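You operate a simulated robot arm through the tools that you are given. There is no shell and no other tool. Be economical: measure what you need, move in short steps, check, and stop when the job is done.

You run a simulated two-armed robot. Do the job below in one go: nothing can be reset, and whatever is moved stays where it is left.

## Task
Select 240 V on the control board, seat it and lock it.
Fine: steady the board with the other hand while you turn the yellow selector; it goes on the stand-offs, then the blue button turns over it.

Only the result counts: the job must be done as asked and must still hold three seconds after the hand-in. Knocking over, shifting, dropping, spilling or breaking anything else fails it.

## Robot
Two 7-joint arms with two-finger parallel grippers on one trunk, on a base that drives. Base frame: it is fixed to the floor where the robot stands at the start and does not move with it; the origin is under the middle of the robot, x ahead of it, y to its left, z up. Lengths are in mm, angles in rad, forces in N, time in s.
The left shoulder is at the start at [60, 143, 926], the right one opposite. With the tool pointing down near the work surface each hand reaches from about 320 to 740 mm from the robot's upright axis, wherever it stands, measured 20 degrees to its own side. Places, roughly: voltage selector [700, 0, 800]; stand-offs [700, -500, 800]; blue turn button [700, -600, 800]. Payload 1.57 kg a hand.
Tool frame (each hand has its own): the origin (TCP) lies between the finger pads and is the grasp point; the fingertips stand 30 mm ahead of it; z points along the fingers, y is the line along which they close. The gripper opens to 110 mm. The fingers are 24 mm wide and 12 mm thick; the gripper's body (48 by 112 mm) begins 78 mm behind the TCP.
Orientation is told as [roll, pitch, yaw] about the base's x, y, z axes, in that order, counted from this pose: with the fingers straight down and closing along the base's y, the tool's x points along the base's -x, its y along +y and its z along -z.

## Interface
- The arms move only by the tool nudge_tool. It takes "left_targets", "right_targets" or both (then of equal length, played together; a hand with none holds still); each is a list of rows, each an object of numbers (a shift or turn left out is 0, a gripper value left out holds the last): "tx", "ty", "tz": the shift along the tool's x, y, z in m; "ax", "ay", "az": the turn, a rotation vector about the tool's x, y, z in rad; "claw": the opening, from 0 (shut) to 1 (fully open). In form: [{"tx": .., "ty": .., "tz": .., "ax": .., "ay": .., "az": .., "claw": ..}, ...]. A call has 1 to 10 rows; each row shifts and turns the commanded pose from where the row before left it, along the tool's axes as they then stand. Each row takes 0.2 s and may step no farther than 50 mm and 0.15 rad from the row before; otherwise, or with a gripper value out of range, the whole call is refused. A pose out of reach is approached as far as the arm can. The call stops where the force on the tool passes 70 N (or 10 N more than at its start, if that is more) or the arm is blocked; 0.2 s more then pass. The fingers move at their own pace (about 45 mm/s each) and stop on an object; they squeeze with about 21 N. The grip force told is the motor's: it shows also when the fingers shut on nothing. Time passes only in rows, and 0.2 s behind the last, so rows that do not move let the fingers close. The reply holds the time, the measured pose of the TCP, the force on the tool along the base axes, the opening and the grip force, in the units named above and with some noise, and new pictures: "pictures" is both (left out), scene, wrist or none (wrist: the cameras of the hands that moved).
- Cameras (640 x 400 px; columns grow to the right, rows downward): "scene" is now at [41.5, -36.2, 1533.2]; the picture's right is [-0.37, -0.93, 0.00], its down [-0.68, 0.27, -0.68] and it looks along [0.63, -0.25, -0.73] (base axes); focal length 291 px, centre (320, 200). "left" rides on the left gripper at [70, -16, -141] in its tool frame; the picture's right is [0.23, 0.97, 0.00], its down [-0.86, 0.20, -0.48] and it looks along [-0.47, 0.11, 0.88] (tool axes); focal length 222 px, centre (320, 200). "right" rides on the right gripper at [70, 16, -141] in its tool frame; the picture's right is [-0.23, 0.97, 0.00], its down [-0.86, -0.20, -0.48] and it looks along [-0.47, -0.11, 0.88] (tool axes); focal length 222 px, centre (320, 200). There is no depth. A picture from a camera that has moved, and an enlarged one, comes with that camera's place and axes in the base frame and with its lens. The place of the scene camera against the robot may be out by one fixed shift of up to 12 mm in any direction.
- move_column(by): slides the trunk up (or, below 0, down) by that many mm; the arms and the scene camera ride with it, the base frame stays. It gives what a move gives, with no picture.
- base_move(legs): drives the robot by 1 to 6 legs, each [ahead, left, turn to the left] in mm, mm and rad, along the robot's own axes; the way and the turn of a leg run together, so that a leg with both is an arc; at most 1500 mm and 3.142 rad a leg. The arms and the cameras ride along, it lands a little off, and it stops where it bumps. It gives what a move gives, and a new picture of the scene camera.
- aim_head(pan, tilt): turns the head with the scene camera to pan (to the left, within 1.501 rad either way) and tilt (down, from -0.506 to 1.204), counted from straight ahead of the robot. It gives what a move gives, and a new picture of the scene camera.
- enlarge(camera, box): a new picture of the part [left, top, right, bottom] of that camera's present view, enlarged. It takes no simulated time.
- finish_job(): hands the job in; it is judged then, once.

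Work in short steps. Places have to be worked out from the pictures, the camera data and where the tool is seen: move nearer, look again, correct. Check each grasp and each placing, and mend what went wrong. You have 120 turns and 170 pictures in all, those below and enlarged ones among them. Open the grippers and draw the arms clear of the work before you hand the job in, unless the task says otherwise; then end with one line.

The tools are called after "Call:" as name(argument=value, ...) on one line, values as JSON. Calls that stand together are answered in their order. nudge_tool: Moves the arms, as the interface text tells. Its arguments: {"type":"object","properties":{"left_targets":{"type":"array","items":{"type":"object","properties":{"tx":{"type":"number"},"ty":{"type":"number"},"tz":{"type":"number"},"ax":{"type":"number"},"ay":{"type":"number"},"az":{"type":"number"},"claw":{"type":"number"}}}},"right_targets":{"type":"array","items":{"type":"object","properties":{"tx":{"type":"number"},"ty":{"type":"number"},"tz":{"type":"number"},"ax":{"type":"number"},"ay":{"type":"number"},"az":{"type":"number"},"claw":{"type":"number"}}}},"pictures":{"type":"string","enum":["both","scene","wrist","none"]}},"required":[]} The other tools are called the same way: move_column (by) slides the trunk up or down; base_move (legs) drives the base; aim_head (pan, tilt) turns the head that bears the scene camera; enlarge (camera, box) takes an enlarged picture of a part of a camera's view; finish_job () hands the job in.

At the start:

```text
t: 0.0
left_position: [460.5, 1.7, 1082.2]
left_orientation: [0.001, -0.001, 0.001]
left_contact_force: [-0.1, -0.8, -1.0]
left_gripper_width: 110.0
left_gripper_force: 0.0
right_position: [439.2, -378.8, 1081.1]
right_orientation: [0.001, -0.001, 0.002]
right_contact_force: [0.6, 0.3, 0.8]
right_gripper_width: 109.8
right_gripper_force: 0.0
trunk travel left (down, up): [-525.0, 65.0]
robot x, y, heading: [5.2, 0.5, -0.003]
head pan, tilt: [-0.379, 0.82]
```

scene: 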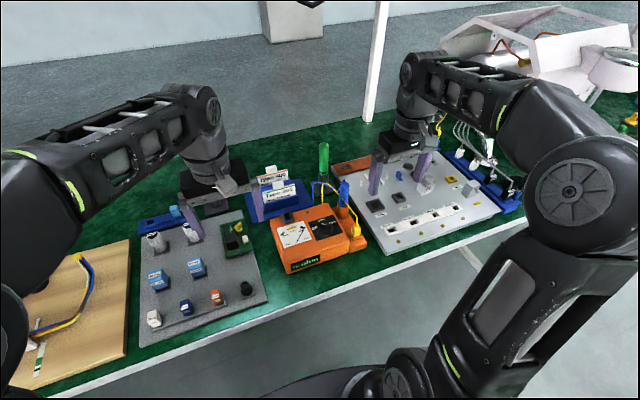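
right: 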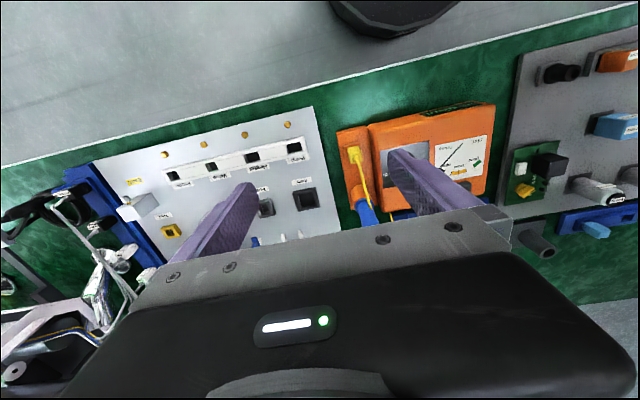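
left: 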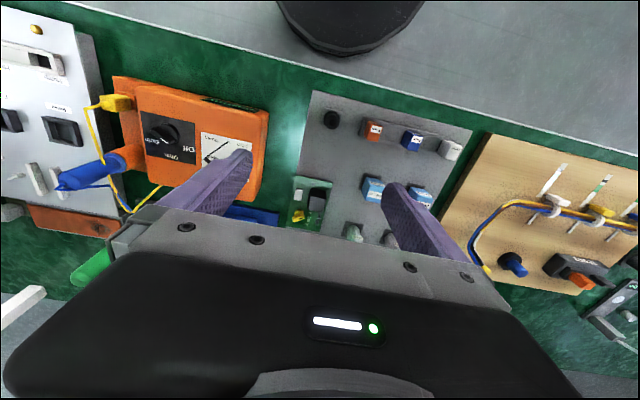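

The green control board with a yellow part appears to be on the grey tray near the left hand. I'll enlarge the views to make sure of it.

Call:
enlarge(camera="scene", box=[130, 180, 290, 280])

Call:
enlarge(camera="scene", box=[340, 130, 500, 230])

Call:
enlarge(camera="left", box=[240, 140, 400, 240])

Call:
enlarge(camera="right", box=[80, 100, 340, 262])

```text
4.00 times, centred on (210, 230) of scene
camera zoom: at [41.5, -36.2, 1533.2], right [-0.37, -0.93, 0.0], down [-0.68, 0.27, -0.68], along [0.63, -0.25, -0.73], focal length 1165 px, centre (760, 80)
```

zoom: 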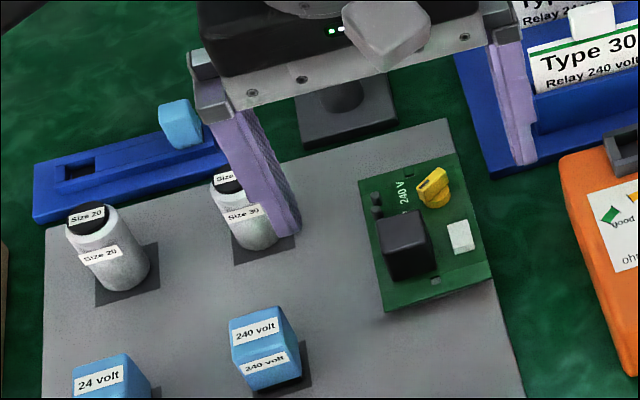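

```text
4.00 times, centred on (420, 180) of scene
camera zoom: at [41.5, -36.2, 1533.2], right [-0.37, -0.93, 0.0], down [-0.68, 0.27, -0.68], along [0.63, -0.25, -0.73], focal length 1165 px, centre (-80, 280)
```

zoom: 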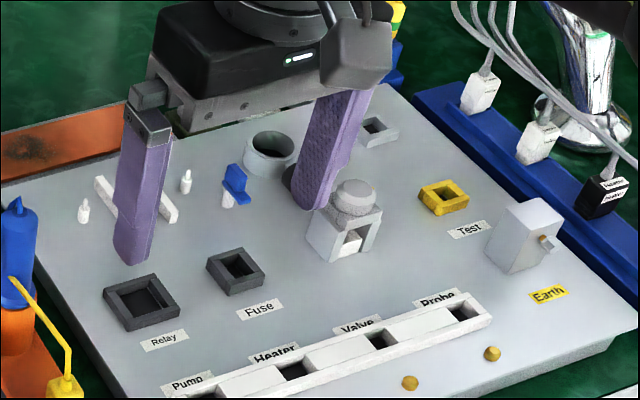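

```text
4.00 times, centred on (320, 190) of left
camera zoom: at [392.4, -14.5, 1223.0], right [-0.23, 0.97, 0.0], down [0.85, 0.2, 0.48], along [0.47, 0.11, -0.88], focal length 888 px, centre (320, 240)
```

zoom: 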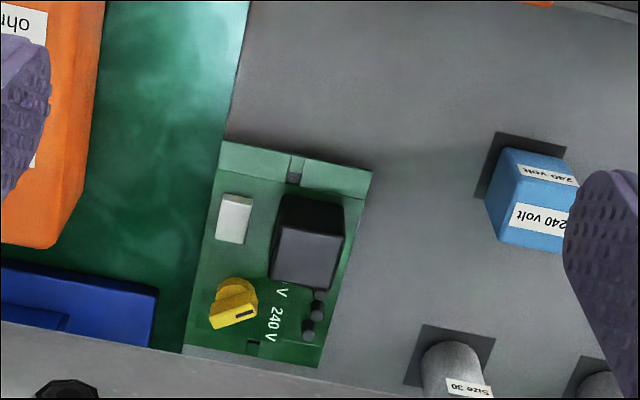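

```text
2.46 times, centred on (210, 181) of right
camera zoom: at [368.7, -362.8, 1223.1], right [0.23, 0.97, 0.0], down [0.85, -0.2, 0.48], along [0.47, -0.11, -0.88], focal length 547 px, centre (591, 247)
```

zoom: 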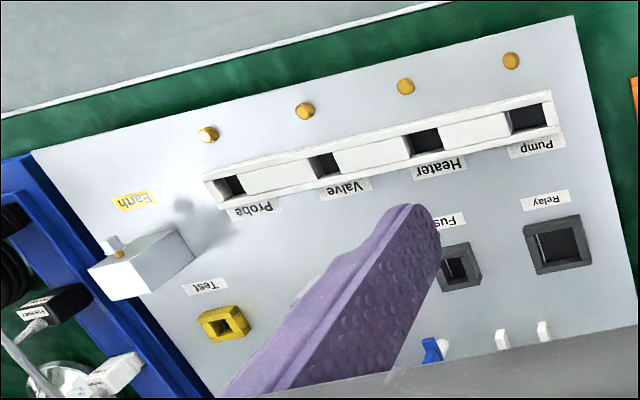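

The board sits on the grey tray near [650, 0]. I'll bring the left hand in lower for a close look at the selector.

Call:
nudge_tool(left_targets=[{"tx": -0.035, "tz": 0.03}, {"tx": -0.035, "tz": 0.03}, {"tx": -0.035, "tz": 0.03}, {"tx": -0.0, "tz": 0.04}], pictures="wrist")

```text
t: 1.0
left_position: [567.1, -0.3, 953.2]
left_orientation: [-0.001, -0.001, 0.001]
left_contact_force: [0.8, 0.0, -0.3]
left_gripper_width: 109.9
left_gripper_force: 0.0
right_position: [439.1, -379.2, 1081.1]
right_orientation: [-0.001, -0.002, 0.002]
right_contact_force: [0.4, 0.3, -0.7]
right_gripper_width: 110.1
right_gripper_force: 0.0
trunk travel left (down, up): [-525.0, 65.0]
robot x, y, heading: [2.0, 0.2, -0.001]
head pan, tilt: [-0.379, 0.82]
camera left: at [498.0, -17.6, 1095.2], right [-0.23, 0.97, 0.0], down [0.85, 0.2, 0.48], along [0.47, 0.11, -0.88], focal length 222 px, centre (320, 200)
```

left: 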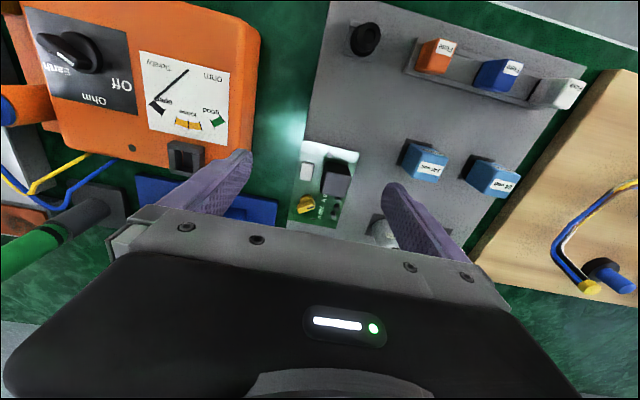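

The board is visible between the fingers, so I'll enlarge that part.

Call:
enlarge(camera="left", box=[272, 128, 384, 228])

```text
4.00 times, centred on (328, 178) of left
camera zoom: at [498.0, -17.6, 1095.2], right [-0.23, 0.97, 0.0], down [0.85, 0.2, 0.48], along [0.47, 0.11, -0.88], focal length 888 px, centre (288, 288)
```

zoom: 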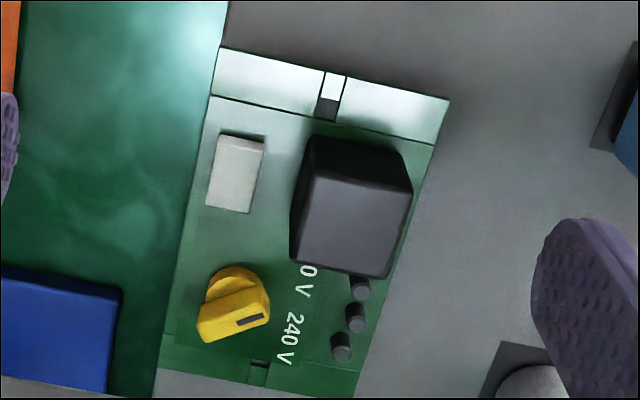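

The board spans roughly x 569–690, y −23–52. I'll zoom further to read the selector and its labels.

Call:
enlarge(camera="left", box=[290, 185, 346, 220])

Call:
enlarge(camera="scene", box=[215, 215, 263, 245])

```text
11.43 times, centred on (318, 202) of left
camera zoom: at [498.0, -17.6, 1095.2], right [-0.23, 0.97, 0.0], down [0.85, 0.2, 0.48], along [0.47, 0.11, -0.88], focal length 2538 px, centre (343, 171)
```

zoom: 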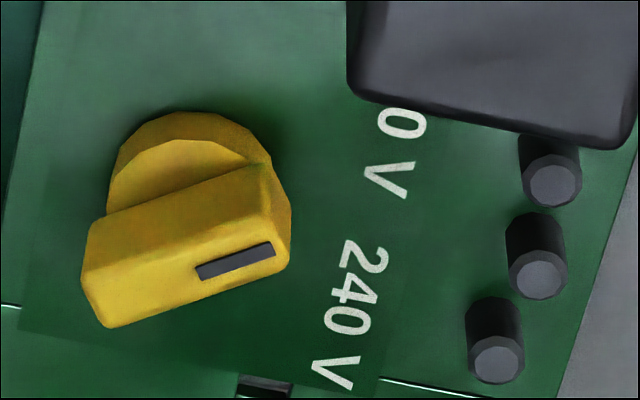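

```text
13.33 times, centred on (239, 230) of scene
camera zoom: at [41.2, -36.0, 1533.3], right [-0.37, -0.93, 0.0], down [-0.68, 0.27, -0.68], along [0.63, -0.25, -0.73], focal length 3885 px, centre (1400, -200)
```

zoom: 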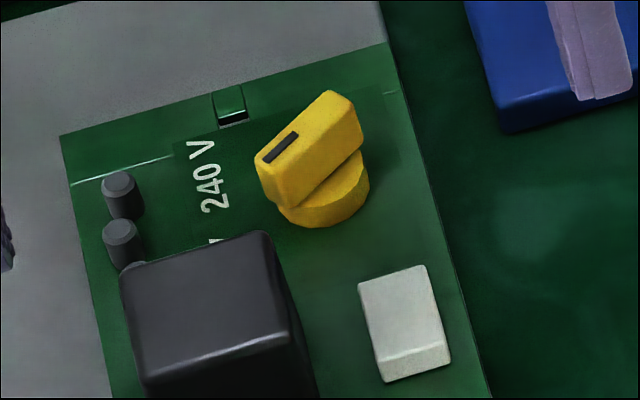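

The pointer is on the first label ("…0 V"), so it must turn about 65° clockwise seen from above to reach 240 V. I'll draw the left hand aside and bring the right hand over the near end of the board to steady it.

Call:
nudge_tool(left_targets=[{"ty": 0.03, "tz": -0.02}, {"ty": 0.03, "tz": -0.02}, {"ty": 0.03, "tz": -0.02}, {"ty": 0.03, "tz": -0.02}, {"ty": 0.03, "tz": -0.02}, {"ty": 0.03, "tz": -0.02}, {"ty": 0.02}, {}], right_targets=[{"ty": 0.049, "tx": -0.006}, {"ty": 0.049, "tx": -0.006}, {"ty": 0.049, "tx": -0.006}, {"ty": 0.049, "tx": -0.006}, {"ty": 0.049, "tx": -0.006}, {"ty": 0.049, "tx": -0.006}, {"ty": 0.049, "tx": -0.006}, {"ty": 0.049, "tx": -0.006}], pictures="both")

```text
t: 2.8
left_position: [566.8, 202.6, 1070.3]
left_orientation: [-0.001, -0.002, -0.002]
left_contact_force: [-0.3, -0.1, 1.3]
left_gripper_width: 110.0
left_gripper_force: 0.1
right_position: [487.4, 15.9, 1079.3]
right_orientation: [-0.002, -0.002, 0.001]
right_contact_force: [-0.2, 0.1, -0.3]
right_gripper_width: 110.4
right_gripper_force: 0.0
trunk travel left (down, up): [-525.0, 65.0]
robot x, y, heading: [-1.1, 1.7, -0.003]
head pan, tilt: [-0.379, 0.82]
camera scene: at [41.6, -34.6, 1533.2], right [-0.37, -0.93, 0.0], down [-0.68, 0.27, -0.68], along [0.63, -0.25, -0.73], focal length 291 px, centre (320, 200)
camera right: at [417.7, 32.6, 1220.2], right [0.23, 0.97, 0.0], down [0.85, -0.2, 0.48], along [0.47, -0.11, -0.88], focal length 222 px, centre (320, 200)
camera left: at [498.1, 186.7, 1211.5], right [-0.23, 0.97, 0.0], down [0.85, 0.2, 0.48], along [0.47, 0.11, -0.88], focal length 222 px, centre (320, 200)
```

scene: 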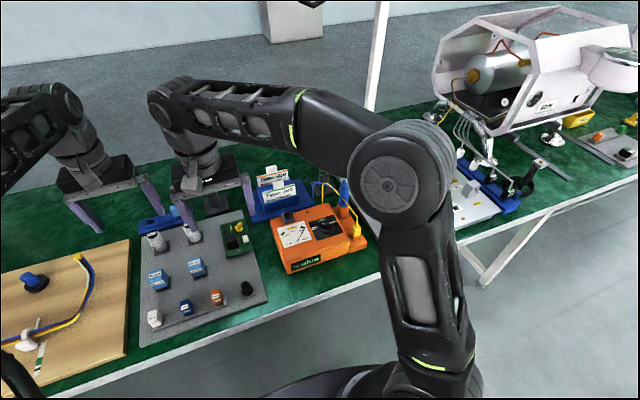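
right: 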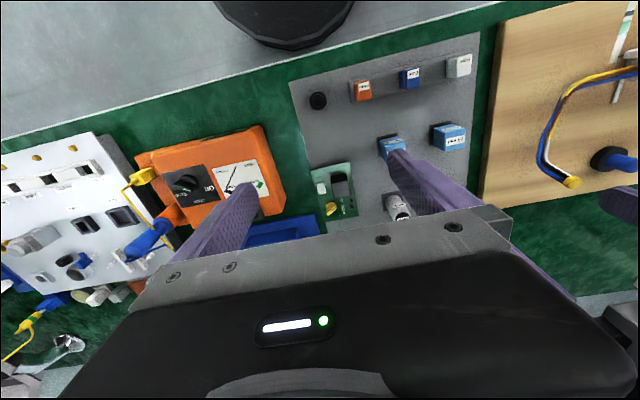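
left: 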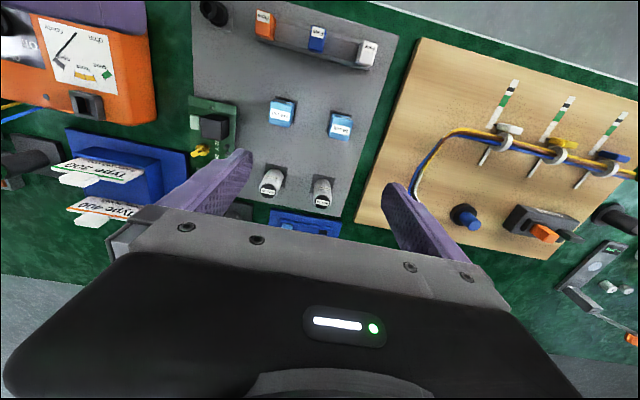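

I'll enlarge the board from this right-hand view to triangulate its height and see the hidden label.

Call:
enlarge(camera="right", box=[304, 155, 368, 225])

Call:
enlarge(camera="left", box=[176, 85, 256, 165])

```text
5.71 times, centred on (336, 190) of right
camera zoom: at [417.7, 32.6, 1220.2], right [0.23, 0.97, 0.0], down [0.85, -0.2, 0.48], along [0.47, -0.11, -0.88], focal length 1269 px, centre (229, 257)
```

zoom: 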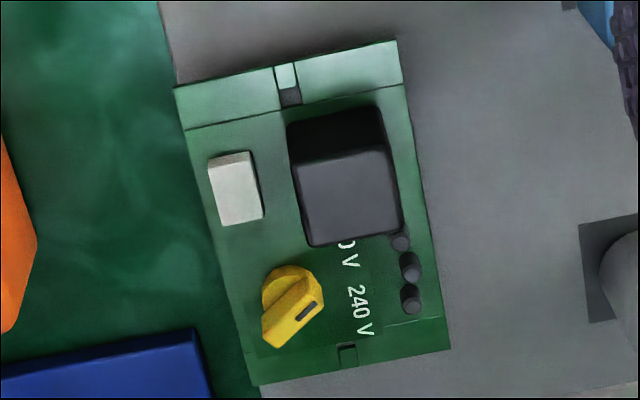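

```text
5.00 times, centred on (216, 125) of left
camera zoom: at [498.1, 186.7, 1211.5], right [-0.23, 0.97, 0.0], down [0.85, 0.2, 0.48], along [0.47, 0.11, -0.88], focal length 1111 px, centre (840, 575)
```

zoom: 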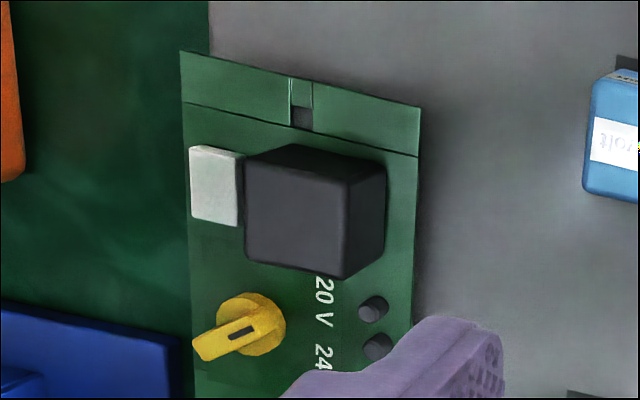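

The labels read 120 V and 240 V, and the board spans about x 573–702, y −22–55. I'll bring the right hand over the near end, leaning back 0.2 rad to leave room for the left hand.

Call:
nudge_tool(right_targets=[{"tx": -0.03, "tz": 0.04}, {"tx": -0.03, "tz": 0.04}, {"tx": -0.03, "tz": 0.04}, {"tz": 0.035, "ay": -0.1}, {"ay": -0.1, "claw": 0.9}, {}], pictures="both")

Call:
enlarge(camera="right", box=[240, 100, 400, 200])

```text
t: 4.2
left_position: [566.8, 201.4, 1070.1]
left_orientation: [0.0, -0.001, 0.0]
left_contact_force: [0.6, 0.3, 0.1]
left_gripper_width: 110.1
left_gripper_force: 0.1
right_position: [579.0, 13.3, 925.7]
right_orientation: [-0.001, -0.203, 0.001]
right_contact_force: [0.5, 0.4, 0.0]
right_gripper_width: 99.0
right_gripper_force: 0.0
trunk travel left (down, up): [-525.0, 65.0]
robot x, y, heading: [1.6, 2.1, -0.002]
head pan, tilt: [-0.379, 0.82]
camera scene: at [41.6, -36.2, 1533.2], right [-0.37, -0.93, 0.0], down [-0.68, 0.27, -0.68], along [0.63, -0.25, -0.73], focal length 291 px, centre (320, 200)
camera right: at [481.4, 30.2, 1050.6], right [0.22, 0.97, 0.04], down [0.74, -0.2, 0.64], along [0.63, -0.11, -0.77], focal length 222 px, centre (320, 200)
```

scene: 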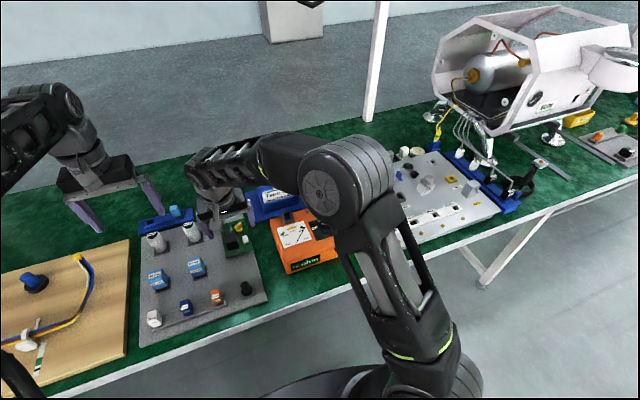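
right: 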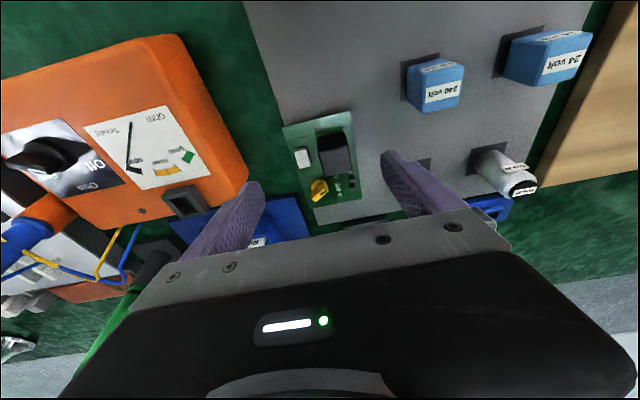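

```text
4.00 times, centred on (320, 150) of right
camera zoom: at [481.4, 30.2, 1050.6], right [0.22, 0.97, 0.04], down [0.74, -0.2, 0.64], along [0.63, -0.11, -0.77], focal length 888 px, centre (320, 400)
```

zoom: 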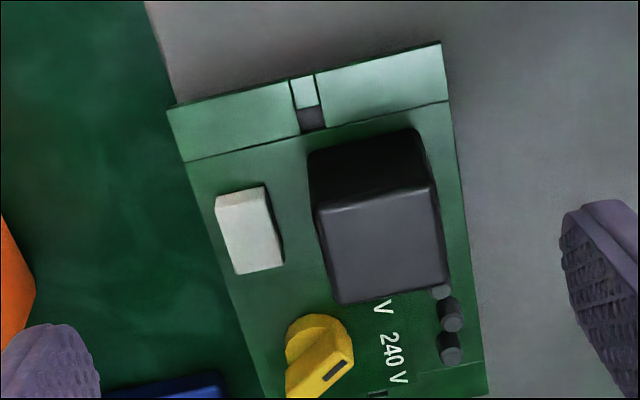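

Now I'll descend the right hand straight down to just above the board, centred on y = 16.

Call:
nudge_tool(right_targets=[{"tx": 0.011, "tz": 0.031, "ty": 0.003}, {"tx": 0.008, "tz": 0.024}, {"tx": 0.003, "tz": 0.016}], pictures="wrist")

Call:
enlarge(camera="right", box=[220, 100, 420, 240])

```text
t: 5.0
left_position: [567.1, 200.8, 1069.9]
left_orientation: [0.0, -0.002, 0.001]
left_contact_force: [-0.9, -0.9, 1.1]
left_gripper_width: 109.7
left_gripper_force: 0.0
right_position: [569.7, 17.8, 851.4]
right_orientation: [0.0, -0.201, 0.001]
right_contact_force: [-0.6, -0.4, -0.6]
right_gripper_width: 99.1
right_gripper_force: 0.0
trunk travel left (down, up): [-525.0, 65.0]
robot x, y, heading: [3.6, 0.5, -0.0]
head pan, tilt: [-0.379, 0.82]
camera right: at [472.7, 34.0, 977.7], right [0.22, 0.97, 0.04], down [0.74, -0.2, 0.64], along [0.63, -0.11, -0.77], focal length 222 px, centre (320, 200)
```

right: 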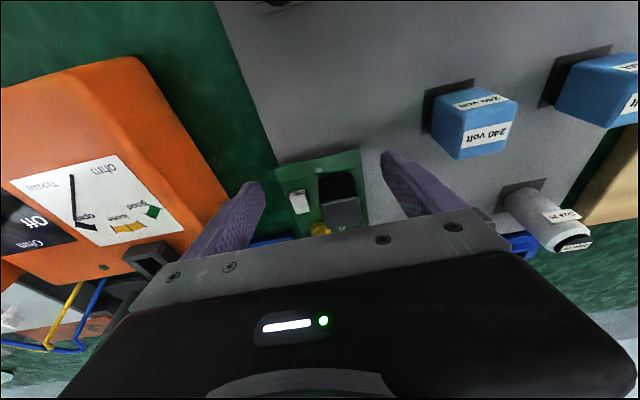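

```text
2.86 times, centred on (320, 170) of right
camera zoom: at [472.7, 34.0, 977.7], right [0.22, 0.97, 0.04], down [0.74, -0.2, 0.64], along [0.63, -0.11, -0.77], focal length 635 px, centre (320, 286)
```

zoom: 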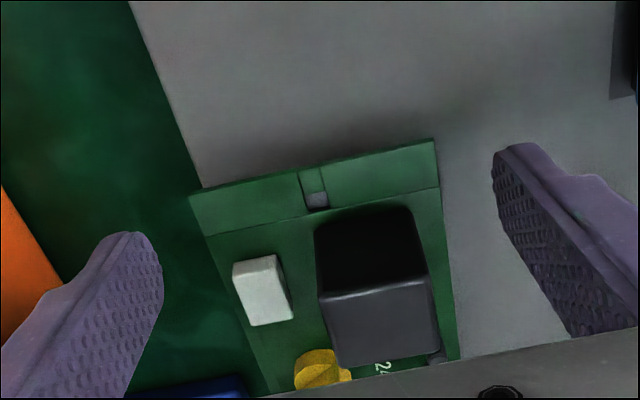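

Alignment is good: the board is centred at y≈17. I'll shift 4 mm forward and ease down in small steps.

Call:
nudge_tool(right_targets=[{"tx": -0.003, "tz": 0.008}, {"tx": 0.001, "tz": 0.006}, {"tx": 0.001, "tz": 0.004}], pictures="none")

```text
t: 5.8
left_position: [567.6, 201.7, 1070.8]
left_orientation: [0.0, -0.001, 0.0]
left_contact_force: [0.5, -0.1, -0.8]
left_gripper_width: 109.8
left_gripper_force: 0.0
right_position: [574.1, 16.8, 835.1]
right_orientation: [0.0, -0.202, 0.002]
right_contact_force: [-0.4, 0.3, -0.7]
right_gripper_width: 98.9
right_gripper_force: 0.0
trunk travel left (down, up): [-525.0, 65.0]
robot x, y, heading: [-1.8, -2.1, -0.002]
head pan, tilt: [-0.379, 0.82]
```

Call:
enlarge(camera="right", box=[220, 100, 420, 240])

Call:
enlarge(camera="scene", box=[180, 200, 280, 270])

```text
2.86 times, centred on (320, 170) of right
camera zoom: at [477.0, 33.7, 960.3], right [0.22, 0.97, 0.05], down [0.74, -0.2, 0.64], along [0.63, -0.11, -0.77], focal length 635 px, centre (320, 286)
```

zoom: 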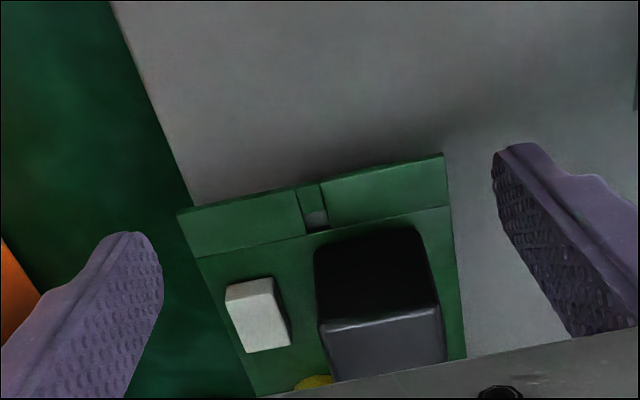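

```text
5.71 times, centred on (230, 235) of scene
camera zoom: at [41.6, -36.0, 1533.2], right [-0.37, -0.93, 0.0], down [-0.68, 0.27, -0.68], along [0.63, -0.25, -0.73], focal length 1665 px, centre (834, 0)
```

zoom: 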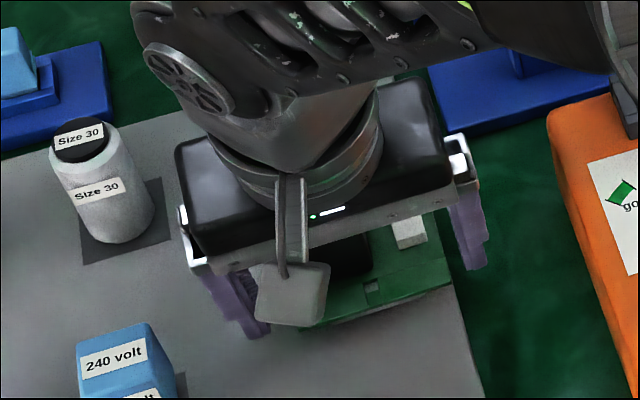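

No contact yet; I'll keep easing down.

Call:
nudge_tool(right_targets=[{"tx": 0.0006, "tz": 0.003}, {"tx": 0.0006, "tz": 0.003}], pictures="none")

```text
t: 6.4
left_position: [566.7, 201.1, 1070.3]
left_orientation: [0.002, -0.002, 0.0]
left_contact_force: [-0.5, -0.6, -0.4]
left_gripper_width: 110.1
left_gripper_force: 0.2
right_position: [573.2, 16.2, 826.9]
right_orientation: [0.0, -0.201, 0.001]
right_contact_force: [-0.5, 0.4, -0.1]
right_gripper_width: 99.0
right_gripper_force: 0.0
trunk travel left (down, up): [-525.0, 65.0]
robot x, y, heading: [1.8, -4.0, -0.003]
head pan, tilt: [-0.379, 0.82]
```

Still free and the tips should be at board level now; I'll close the right gripper on the board.

Call:
nudge_tool(right_targets=[{"claw": 0.6}, {}, {}, {}], pictures="wrist")

Call:
enlarge(camera="right", box=[220, 100, 420, 240])

```text
t: 7.4
left_position: [567.1, 200.6, 1070.4]
left_orientation: [0.0, -0.001, 0.001]
left_contact_force: [1.0, -0.3, -0.4]
left_gripper_width: 109.9
left_gripper_force: 0.0
right_position: [574.1, 15.0, 827.0]
right_orientation: [-0.002, -0.201, 0.002]
right_contact_force: [0.1, 0.0, -0.2]
right_gripper_width: 79.5
right_gripper_force: 20.3
trunk travel left (down, up): [-525.0, 65.0]
robot x, y, heading: [0.4, -0.4, -0.001]
head pan, tilt: [-0.379, 0.82]
camera right: at [476.9, 32.4, 953.3], right [0.22, 0.97, 0.04], down [0.74, -0.2, 0.64], along [0.63, -0.11, -0.77], focal length 222 px, centre (320, 200)
```

right: 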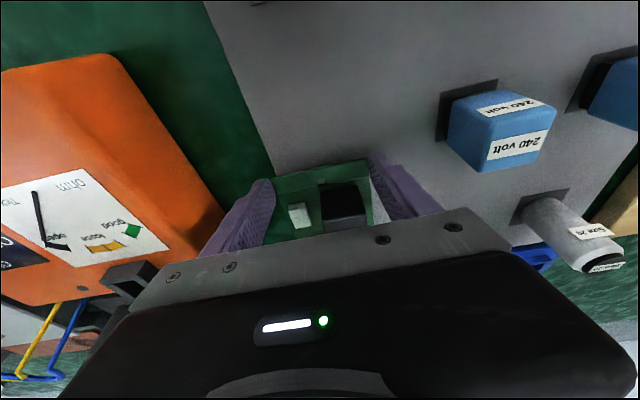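

```text
2.86 times, centred on (320, 170) of right
camera zoom: at [476.9, 32.4, 953.3], right [0.22, 0.97, 0.04], down [0.74, -0.2, 0.64], along [0.63, -0.11, -0.77], focal length 635 px, centre (320, 286)
```

zoom: 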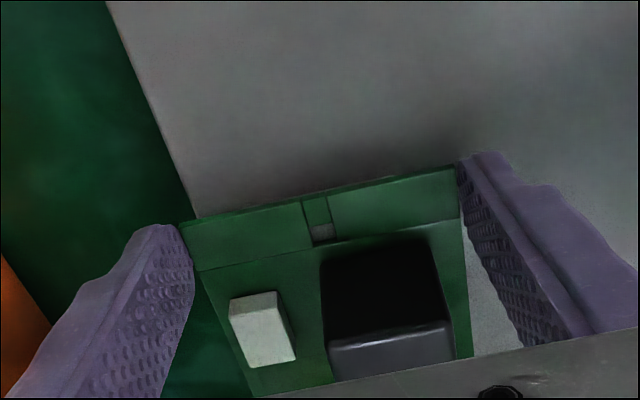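

The board is gripped (79.5 mm wide, 20 N). Now I'll bring the left hand above the selector.

Call:
nudge_tool(left_targets=[{"tx": -0.016, "ty": -0.04, "tz": 0.015}, {"tx": -0.016, "ty": -0.04, "tz": 0.015}, {"tx": -0.016, "ty": -0.04, "tz": 0.015}, {"tx": -0.016, "ty": -0.04, "tz": 0.015}, {"tx": -0.016, "ty": -0.04, "tz": 0.015}], pictures="both")

```text
t: 8.6
left_position: [613.7, 78.4, 1024.7]
left_orientation: [-0.002, -0.007, 0.0]
left_contact_force: [0.1, -0.4, 0.1]
left_gripper_width: 110.3
left_gripper_force: 0.1
left hand out of reach, approached as far as the arm can: row 4, 5
right_position: [572.9, 16.7, 828.2]
right_orientation: [0.0, -0.201, 0.001]
right_contact_force: [0.3, 0.3, -0.1]
right_gripper_width: 79.5
right_gripper_force: 20.1
trunk travel left (down, up): [-525.0, 65.0]
robot x, y, heading: [0.6, -2.5, 0.001]
head pan, tilt: [-0.379, 0.82]
camera scene: at [41.6, -36.8, 1533.2], right [-0.37, -0.93, 0.0], down [-0.68, 0.27, -0.68], along [0.63, -0.25, -0.73], focal length 291 px, centre (320, 200)
camera left: at [545.0, 61.7, 1167.0], right [-0.23, 0.97, 0.0], down [0.85, 0.2, 0.48], along [0.47, 0.11, -0.88], focal length 222 px, centre (320, 200)
```

scene: 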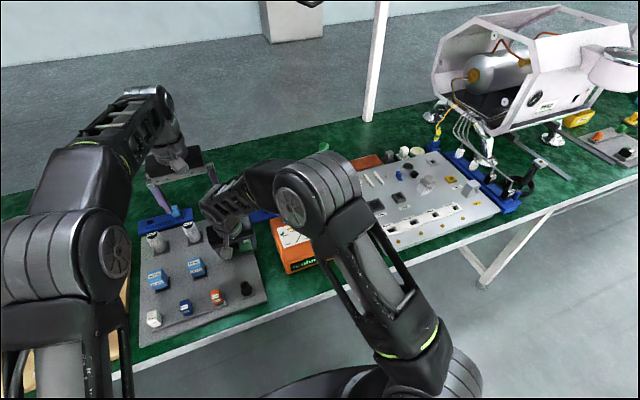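
left: 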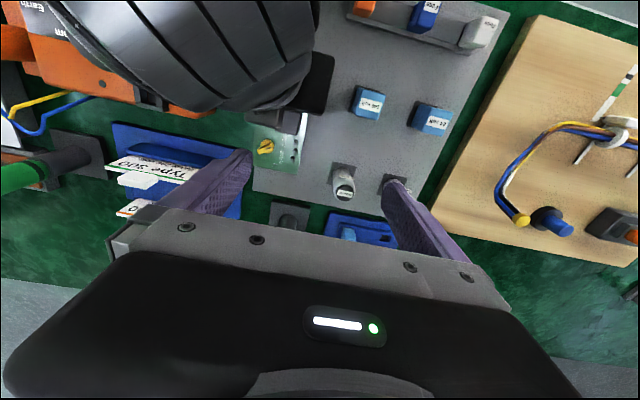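

The left hand was out of reach only because it was too high; lowering it should bring it within range.

Call:
nudge_tool(left_targets=[{"tz": 0.035}, {"tz": 0.03}], pictures="none")

```text
t: 9.2
left_position: [615.0, 81.0, 961.9]
left_orientation: [-0.002, -0.002, 0.003]
left_contact_force: [-0.5, 0.0, -0.3]
left_gripper_width: 109.9
left_gripper_force: 0.0
right_position: [574.4, 15.8, 827.7]
right_orientation: [0.0, -0.201, 0.001]
right_contact_force: [0.1, -0.1, 0.9]
right_gripper_width: 79.6
right_gripper_force: 20.8
trunk travel left (down, up): [-525.0, 65.0]
robot x, y, heading: [-0.9, 1.3, -0.002]
head pan, tilt: [-0.379, 0.82]
```

Call:
nudge_tool(left_targets=[{"ty": -0.02, "tz": 0.01}, {"tx": -0.01, "ty": -0.02, "tz": 0.005}, {"tx": -0.01, "ty": -0.02, "tz": 0.005}, {"tx": -0.01, "ty": -0.015}], pictures="both")

```text
t: 9.8
left_position: [627.1, 47.2, 954.2]
left_orientation: [0.005, -0.012, 0.006]
left_contact_force: [3.4, -0.3, 3.1]
left_gripper_width: 110.0
left_gripper_force: 0.0
right_position: [573.5, 9.1, 823.9]
right_orientation: [-0.006, -0.196, -0.008]
right_contact_force: [0.2, -0.5, 3.1]
right_gripper_width: 80.0
right_gripper_force: 21.6
trunk travel left (down, up): [-525.0, 65.0]
robot x, y, heading: [0.8, -0.8, -0.005]
head pan, tilt: [-0.379, 0.82]
stopped in row 3 (left hand): the force on the tool passed its limit (the readings are from after the stop); the commanded pose is now the measured one
camera scene: at [41.0, -36.1, 1533.1], right [-0.37, -0.93, 0.0], down [-0.68, 0.27, -0.68], along [0.63, -0.25, -0.73], focal length 291 px, centre (320, 200)
camera left: at [556.7, 30.4, 1094.6], right [-0.23, 0.97, 0.0], down [0.85, 0.2, 0.49], along [0.48, 0.12, -0.87], focal length 222 px, centre (320, 200)
```

scene: 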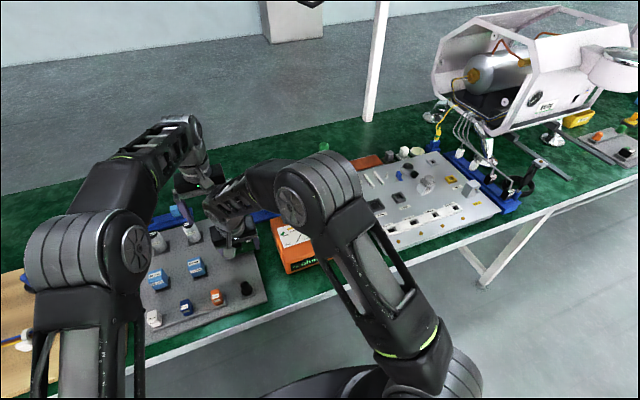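
left: 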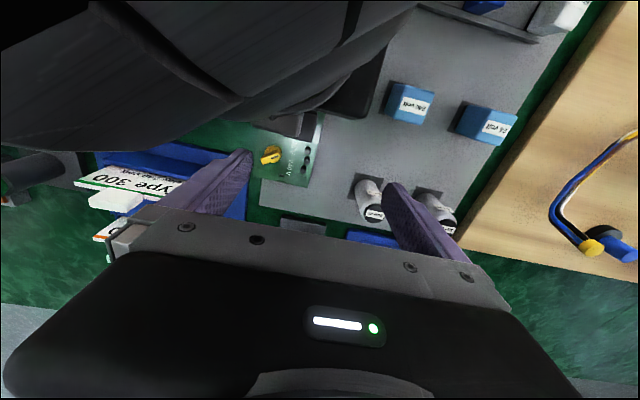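

The left hand's camera mount touched the right forearm. I'll back away and first rotate the left hand to its turning yaw, so its camera points to +y.

Call:
nudge_tool(left_targets=[{"ty": 0.045}, {"ty": 0.045, "az": 0.1}, {"az": 0.144}, {"az": 0.144}, {"az": 0.144}, {"az": 0.144}, {"az": 0.144}, {"az": 0.144}], pictures="wrist")

```text
t: 11.6
left_position: [626.9, 138.9, 952.9]
left_orientation: [0.012, -0.004, -0.962]
left_contact_force: [0.1, -0.1, -0.5]
left_gripper_width: 110.0
left_gripper_force: 0.1
right_position: [572.6, 7.8, 823.4]
right_orientation: [-0.006, -0.193, -0.008]
right_contact_force: [1.8, 0.0, 4.9]
right_gripper_width: 79.6
right_gripper_force: 20.9
trunk travel left (down, up): [-525.0, 65.0]
robot x, y, heading: [-0.2, 1.4, -0.003]
head pan, tilt: [-0.379, 0.82]
camera left: at [572.8, 185.3, 1094.9], right [0.67, 0.74, 0.01], down [0.65, -0.59, 0.48], along [0.37, -0.32, -0.88], focal length 222 px, centre (320, 200)
```

left: 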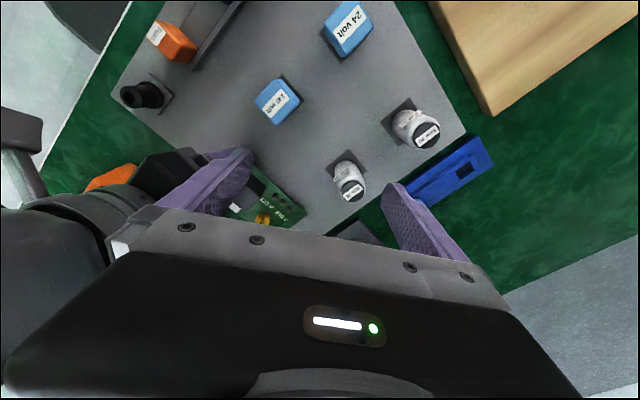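

The right hand and board moved about 8 mm to −y, still gripped. I'll relieve the slight downward press and locate the knob anew.

Call:
nudge_tool(right_targets=[{"tz": -0.002}], pictures="none")

Call:
enlarge(camera="left", box=[220, 170, 316, 230])

Call:
enlarge(camera="scene", box=[180, 200, 280, 270])

```text
t: 12.0
left_position: [626.7, 138.3, 954.3]
left_orientation: [0.013, -0.003, -0.959]
left_contact_force: [-0.1, -0.6, -0.3]
left_gripper_width: 110.1
left_gripper_force: 0.0
right_position: [573.3, 7.9, 824.4]
right_orientation: [-0.009, -0.193, -0.009]
right_contact_force: [-0.1, 0.5, 0.3]
right_gripper_width: 79.6
right_gripper_force: 20.9
trunk travel left (down, up): [-525.0, 65.0]
robot x, y, heading: [-2.2, -1.7, -0.0]
head pan, tilt: [-0.379, 0.82]
```

```text
6.67 times, centred on (268, 200) of left
camera zoom: at [572.9, 185.2, 1094.7], right [0.67, 0.75, 0.01], down [0.65, -0.59, 0.48], along [0.37, -0.31, -0.88], focal length 1481 px, centre (667, 200)
```

zoom: 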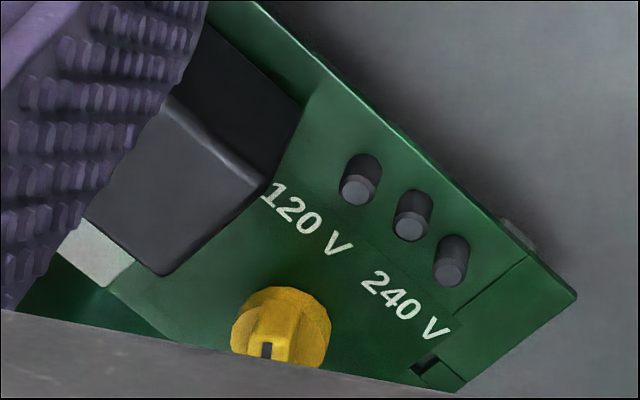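

```text
5.71 times, centred on (230, 235) of scene
camera zoom: at [41.7, -36.0, 1533.1], right [-0.37, -0.93, 0.0], down [-0.68, 0.27, -0.68], along [0.63, -0.25, -0.73], focal length 1665 px, centre (834, 0)
```

zoom: 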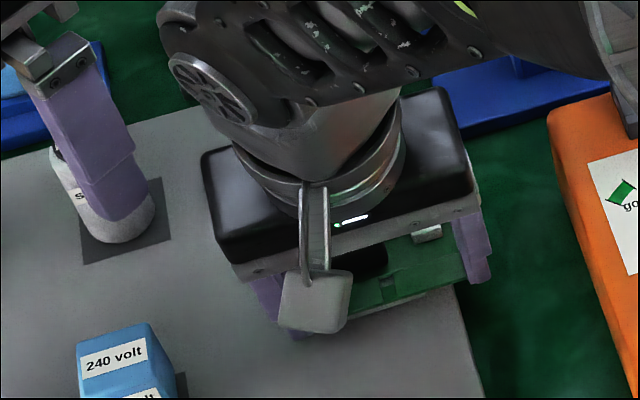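

The knob is near [656, −4]. I'll narrow the left gripper and approach over it, staying high.

Call:
nudge_tool(left_targets=[{"claw": 0.3, "tz": 0.01}, {"tx": -0.03, "ty": -0.012}, {"tx": -0.03, "ty": -0.012}, {"tx": -0.025, "ty": -0.012}, {"tx": -0.02, "ty": -0.01}], pictures="both")

```text
t: 13.2
left_position: [650.5, 24.7, 943.2]
left_orientation: [0.011, -0.001, -0.958]
left_contact_force: [-0.2, 0.3, 0.7]
left_gripper_width: 32.9
left_gripper_force: 0.0
right_position: [573.1, 8.1, 826.2]
right_orientation: [-0.009, -0.193, -0.007]
right_contact_force: [0.8, 0.0, -0.2]
right_gripper_width: 79.7
right_gripper_force: 20.6
trunk travel left (down, up): [-525.0, 65.0]
robot x, y, heading: [-1.2, 1.1, 0.004]
head pan, tilt: [-0.379, 0.82]
camera scene: at [41.8, -36.4, 1533.2], right [-0.37, -0.93, 0.0], down [-0.68, 0.27, -0.68], along [0.63, -0.25, -0.73], focal length 291 px, centre (320, 200)
camera left: at [595.9, 72.1, 1084.7], right [0.67, 0.75, 0.01], down [0.65, -0.59, 0.48], along [0.37, -0.31, -0.88], focal length 222 px, centre (320, 200)
```

scene: 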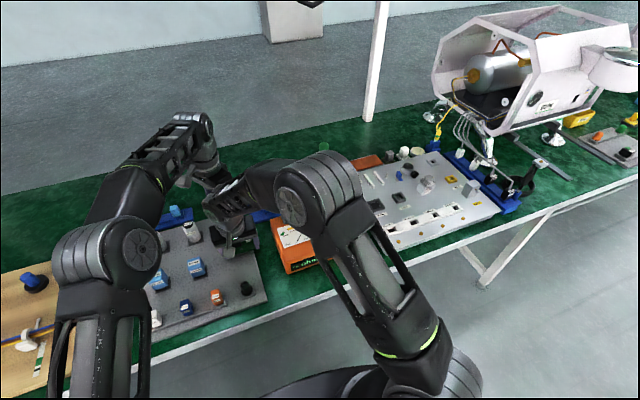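
left: 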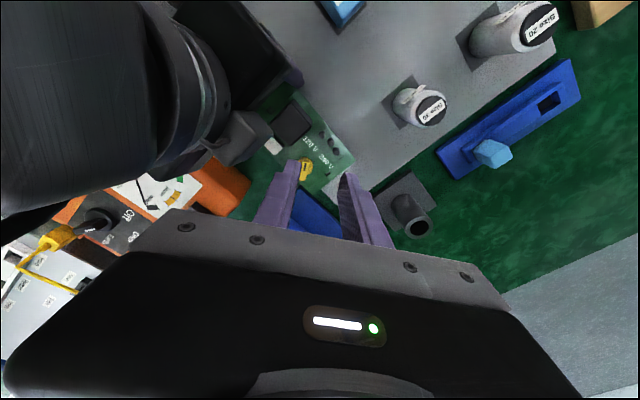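

Call:
enlarge(camera="left", box=[264, 130, 376, 200])

```text
5.71 times, centred on (320, 165) of left
camera zoom: at [595.9, 72.1, 1084.7], right [0.67, 0.75, 0.01], down [0.65, -0.59, 0.48], along [0.37, -0.31, -0.88], focal length 1269 px, centre (320, 400)
```

zoom: 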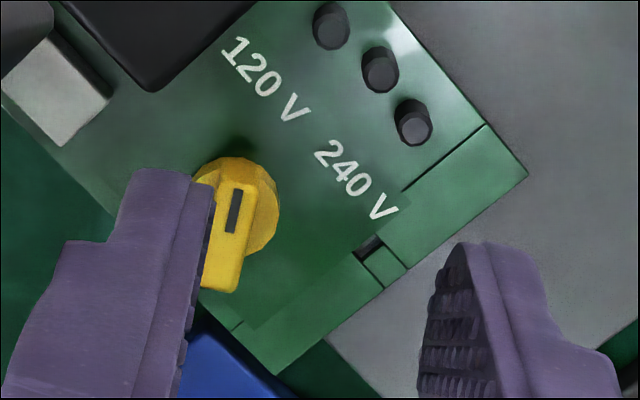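

The knob axis is about [659.5, −5.5] with the bar at ~127°, matching the left hand's yaw. I'll move over it and descend partway.

Call:
nudge_tool(left_targets=[{"tx": -0.015, "ty": -0.005, "tz": 0.005}, {"tx": -0.015, "ty": -0.005, "tz": 0.015}, {"tz": 0.025}, {}], pictures="wrist")

Call:
enlarge(camera="left", box=[264, 150, 376, 220])

```text
t: 14.2
left_position: [657.1, -4.9, 897.9]
left_orientation: [0.013, -0.004, -0.959]
left_contact_force: [-0.1, 0.6, -0.2]
left_gripper_width: 33.0
left_gripper_force: 0.2
right_position: [573.7, 8.4, 825.8]
right_orientation: [-0.01, -0.194, -0.008]
right_contact_force: [0.0, 0.1, -0.2]
right_gripper_width: 79.8
right_gripper_force: 21.2
trunk travel left (down, up): [-525.0, 65.0]
robot x, y, heading: [2.1, -1.5, 0.001]
head pan, tilt: [-0.379, 0.82]
camera left: at [603.3, 42.0, 1039.1], right [0.67, 0.75, 0.01], down [0.65, -0.59, 0.48], along [0.37, -0.31, -0.88], focal length 222 px, centre (320, 200)
```

left: 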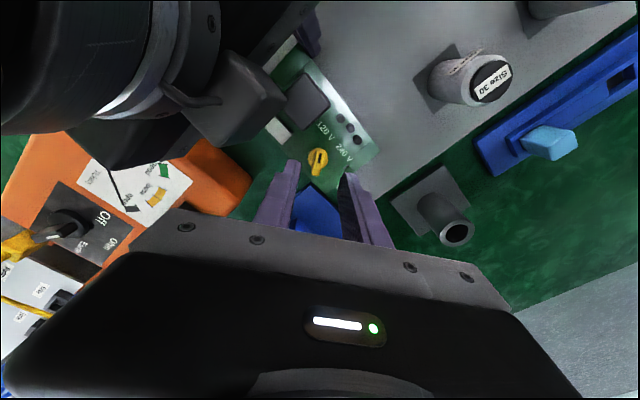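

```text
5.71 times, centred on (320, 185) of left
camera zoom: at [603.3, 42.0, 1039.1], right [0.67, 0.75, 0.01], down [0.65, -0.59, 0.48], along [0.37, -0.31, -0.88], focal length 1269 px, centre (320, 286)
```

zoom: 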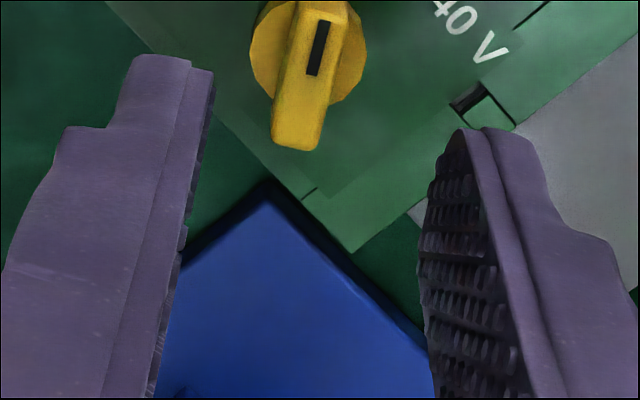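

Aligned within about 2 mm; I'll correct it and descend to the knob.

Call:
nudge_tool(left_targets=[{"tx": -0.0015, "ty": 0.002, "tz": 0.02}, {"tz": 0.02}, {"tz": 0.008}, {}], pictures="wrist")

Call:
enlarge(camera="left", box=[264, 150, 376, 220])

```text
t: 15.2
left_position: [661.6, -6.3, 851.8]
left_orientation: [0.014, -0.007, -0.957]
left_contact_force: [-0.1, 0.5, 0.7]
left_gripper_width: 32.8
left_gripper_force: 0.1
right_position: [573.3, 9.1, 824.5]
right_orientation: [-0.011, -0.192, -0.006]
right_contact_force: [0.9, 0.4, 4.4]
right_gripper_width: 79.9
right_gripper_force: 20.5
trunk travel left (down, up): [-525.0, 65.0]
robot x, y, heading: [-0.2, 2.5, 0.004]
head pan, tilt: [-0.379, 0.82]
camera left: at [607.0, 41.5, 992.6], right [0.67, 0.75, 0.01], down [0.65, -0.59, 0.49], along [0.37, -0.32, -0.87], focal length 222 px, centre (320, 200)
```

left: 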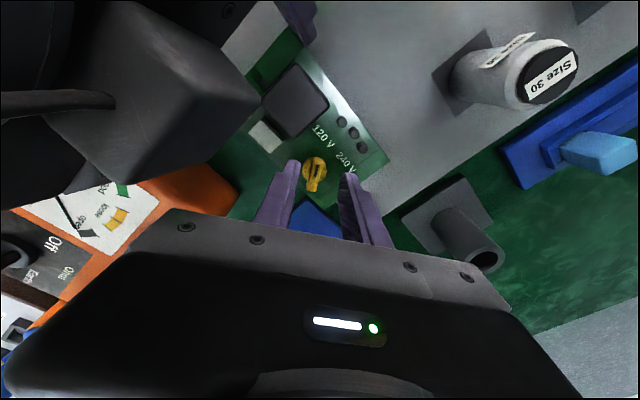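

```text
5.71 times, centred on (320, 185) of left
camera zoom: at [607.0, 41.5, 992.6], right [0.67, 0.75, 0.01], down [0.65, -0.59, 0.49], along [0.37, -0.32, -0.87], focal length 1269 px, centre (320, 286)
```

zoom: 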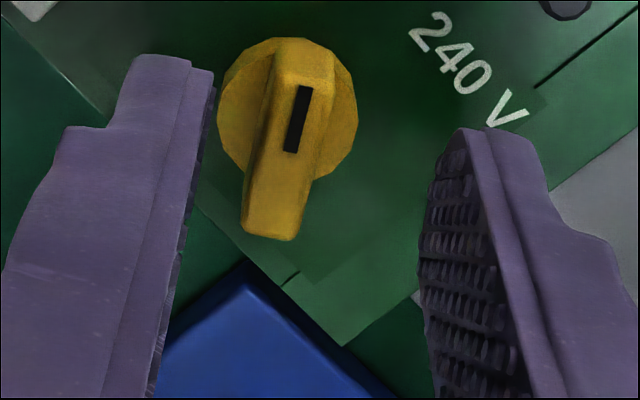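

The bar centre lies ~4 mm to −tool‑y of the finger centre. I'll shift and ease down a little.

Call:
nudge_tool(left_targets=[{"ty": -0.004}, {"tz": 0.003}, {"tz": 0.003}, {}], pictures="none")

Call:
enlarge(camera="left", box=[264, 150, 376, 220])

```text
t: 16.2
left_position: [659.8, -6.1, 849.3]
left_orientation: [0.019, -0.011, -0.956]
left_contact_force: [0.4, -0.3, 0.3]
left_gripper_width: 32.8
left_gripper_force: 0.0
right_position: [571.1, 9.0, 823.5]
right_orientation: [-0.009, -0.191, -0.005]
right_contact_force: [4.0, 3.6, 11.5]
right_gripper_width: 79.6
right_gripper_force: 20.9
trunk travel left (down, up): [-525.0, 65.0]
robot x, y, heading: [-0.4, 0.9, 0.0]
head pan, tilt: [-0.379, 0.82]
```

```text
5.71 times, centred on (320, 185) of left
camera zoom: at [604.9, 41.2, 989.7], right [0.66, 0.75, 0.01], down [0.65, -0.58, 0.49], along [0.38, -0.32, -0.87], focal length 1269 px, centre (320, 286)
```

zoom: 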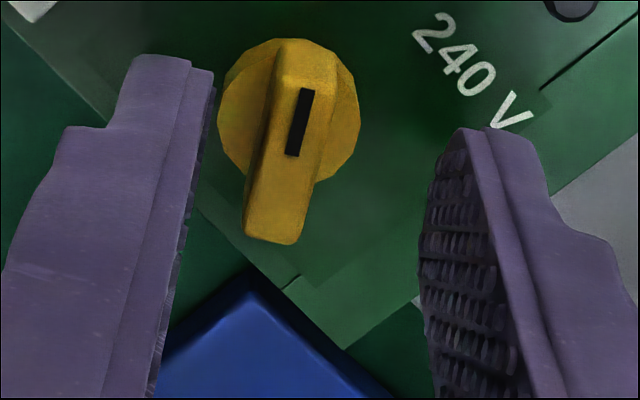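

The left hand isn't descending fully and the right hand feels a push: the two hands are touching somewhere. I'll look.

Call:
enlarge(camera="scene", box=[160, 150, 300, 260])

Call:
enlarge(camera="left", box=[0, 0, 320, 200])

Call:
enlarge(camera="right", box=[160, 80, 480, 280])

```text
3.64 times, centred on (230, 205) of scene
camera zoom: at [40.9, -35.8, 1533.3], right [-0.37, -0.93, 0.0], down [-0.68, 0.27, -0.68], along [0.63, -0.25, -0.73], focal length 1060 px, centre (647, 182)
```

zoom: 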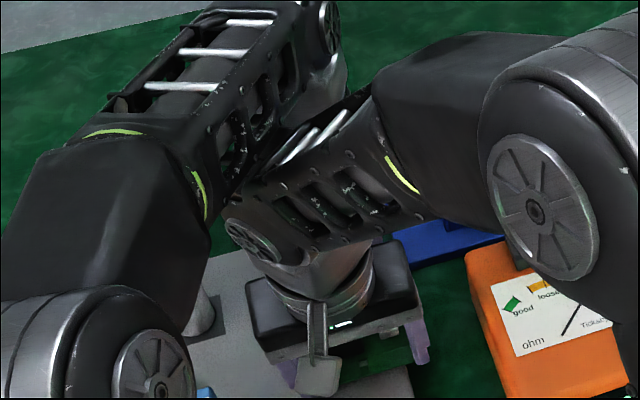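

```text
2.00 times, centred on (160, 100) of left
camera zoom: at [604.9, 41.2, 989.7], right [0.66, 0.75, 0.01], down [0.65, -0.58, 0.49], along [0.38, -0.32, -0.87], focal length 444 px, centre (640, 400)
```

zoom: 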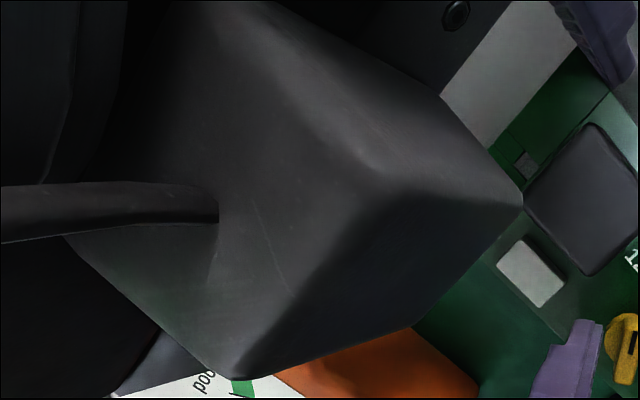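

```text
2.00 times, centred on (320, 180) of right
camera zoom: at [475.4, 26.6, 949.6], right [0.23, 0.97, 0.03], down [0.75, -0.2, 0.63], along [0.62, -0.12, -0.77], focal length 444 px, centre (320, 240)
```

zoom: 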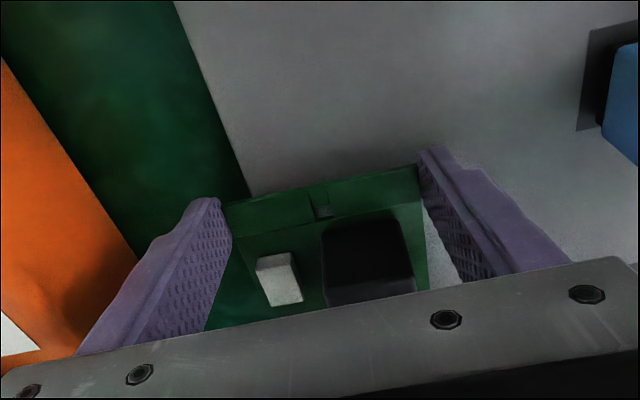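

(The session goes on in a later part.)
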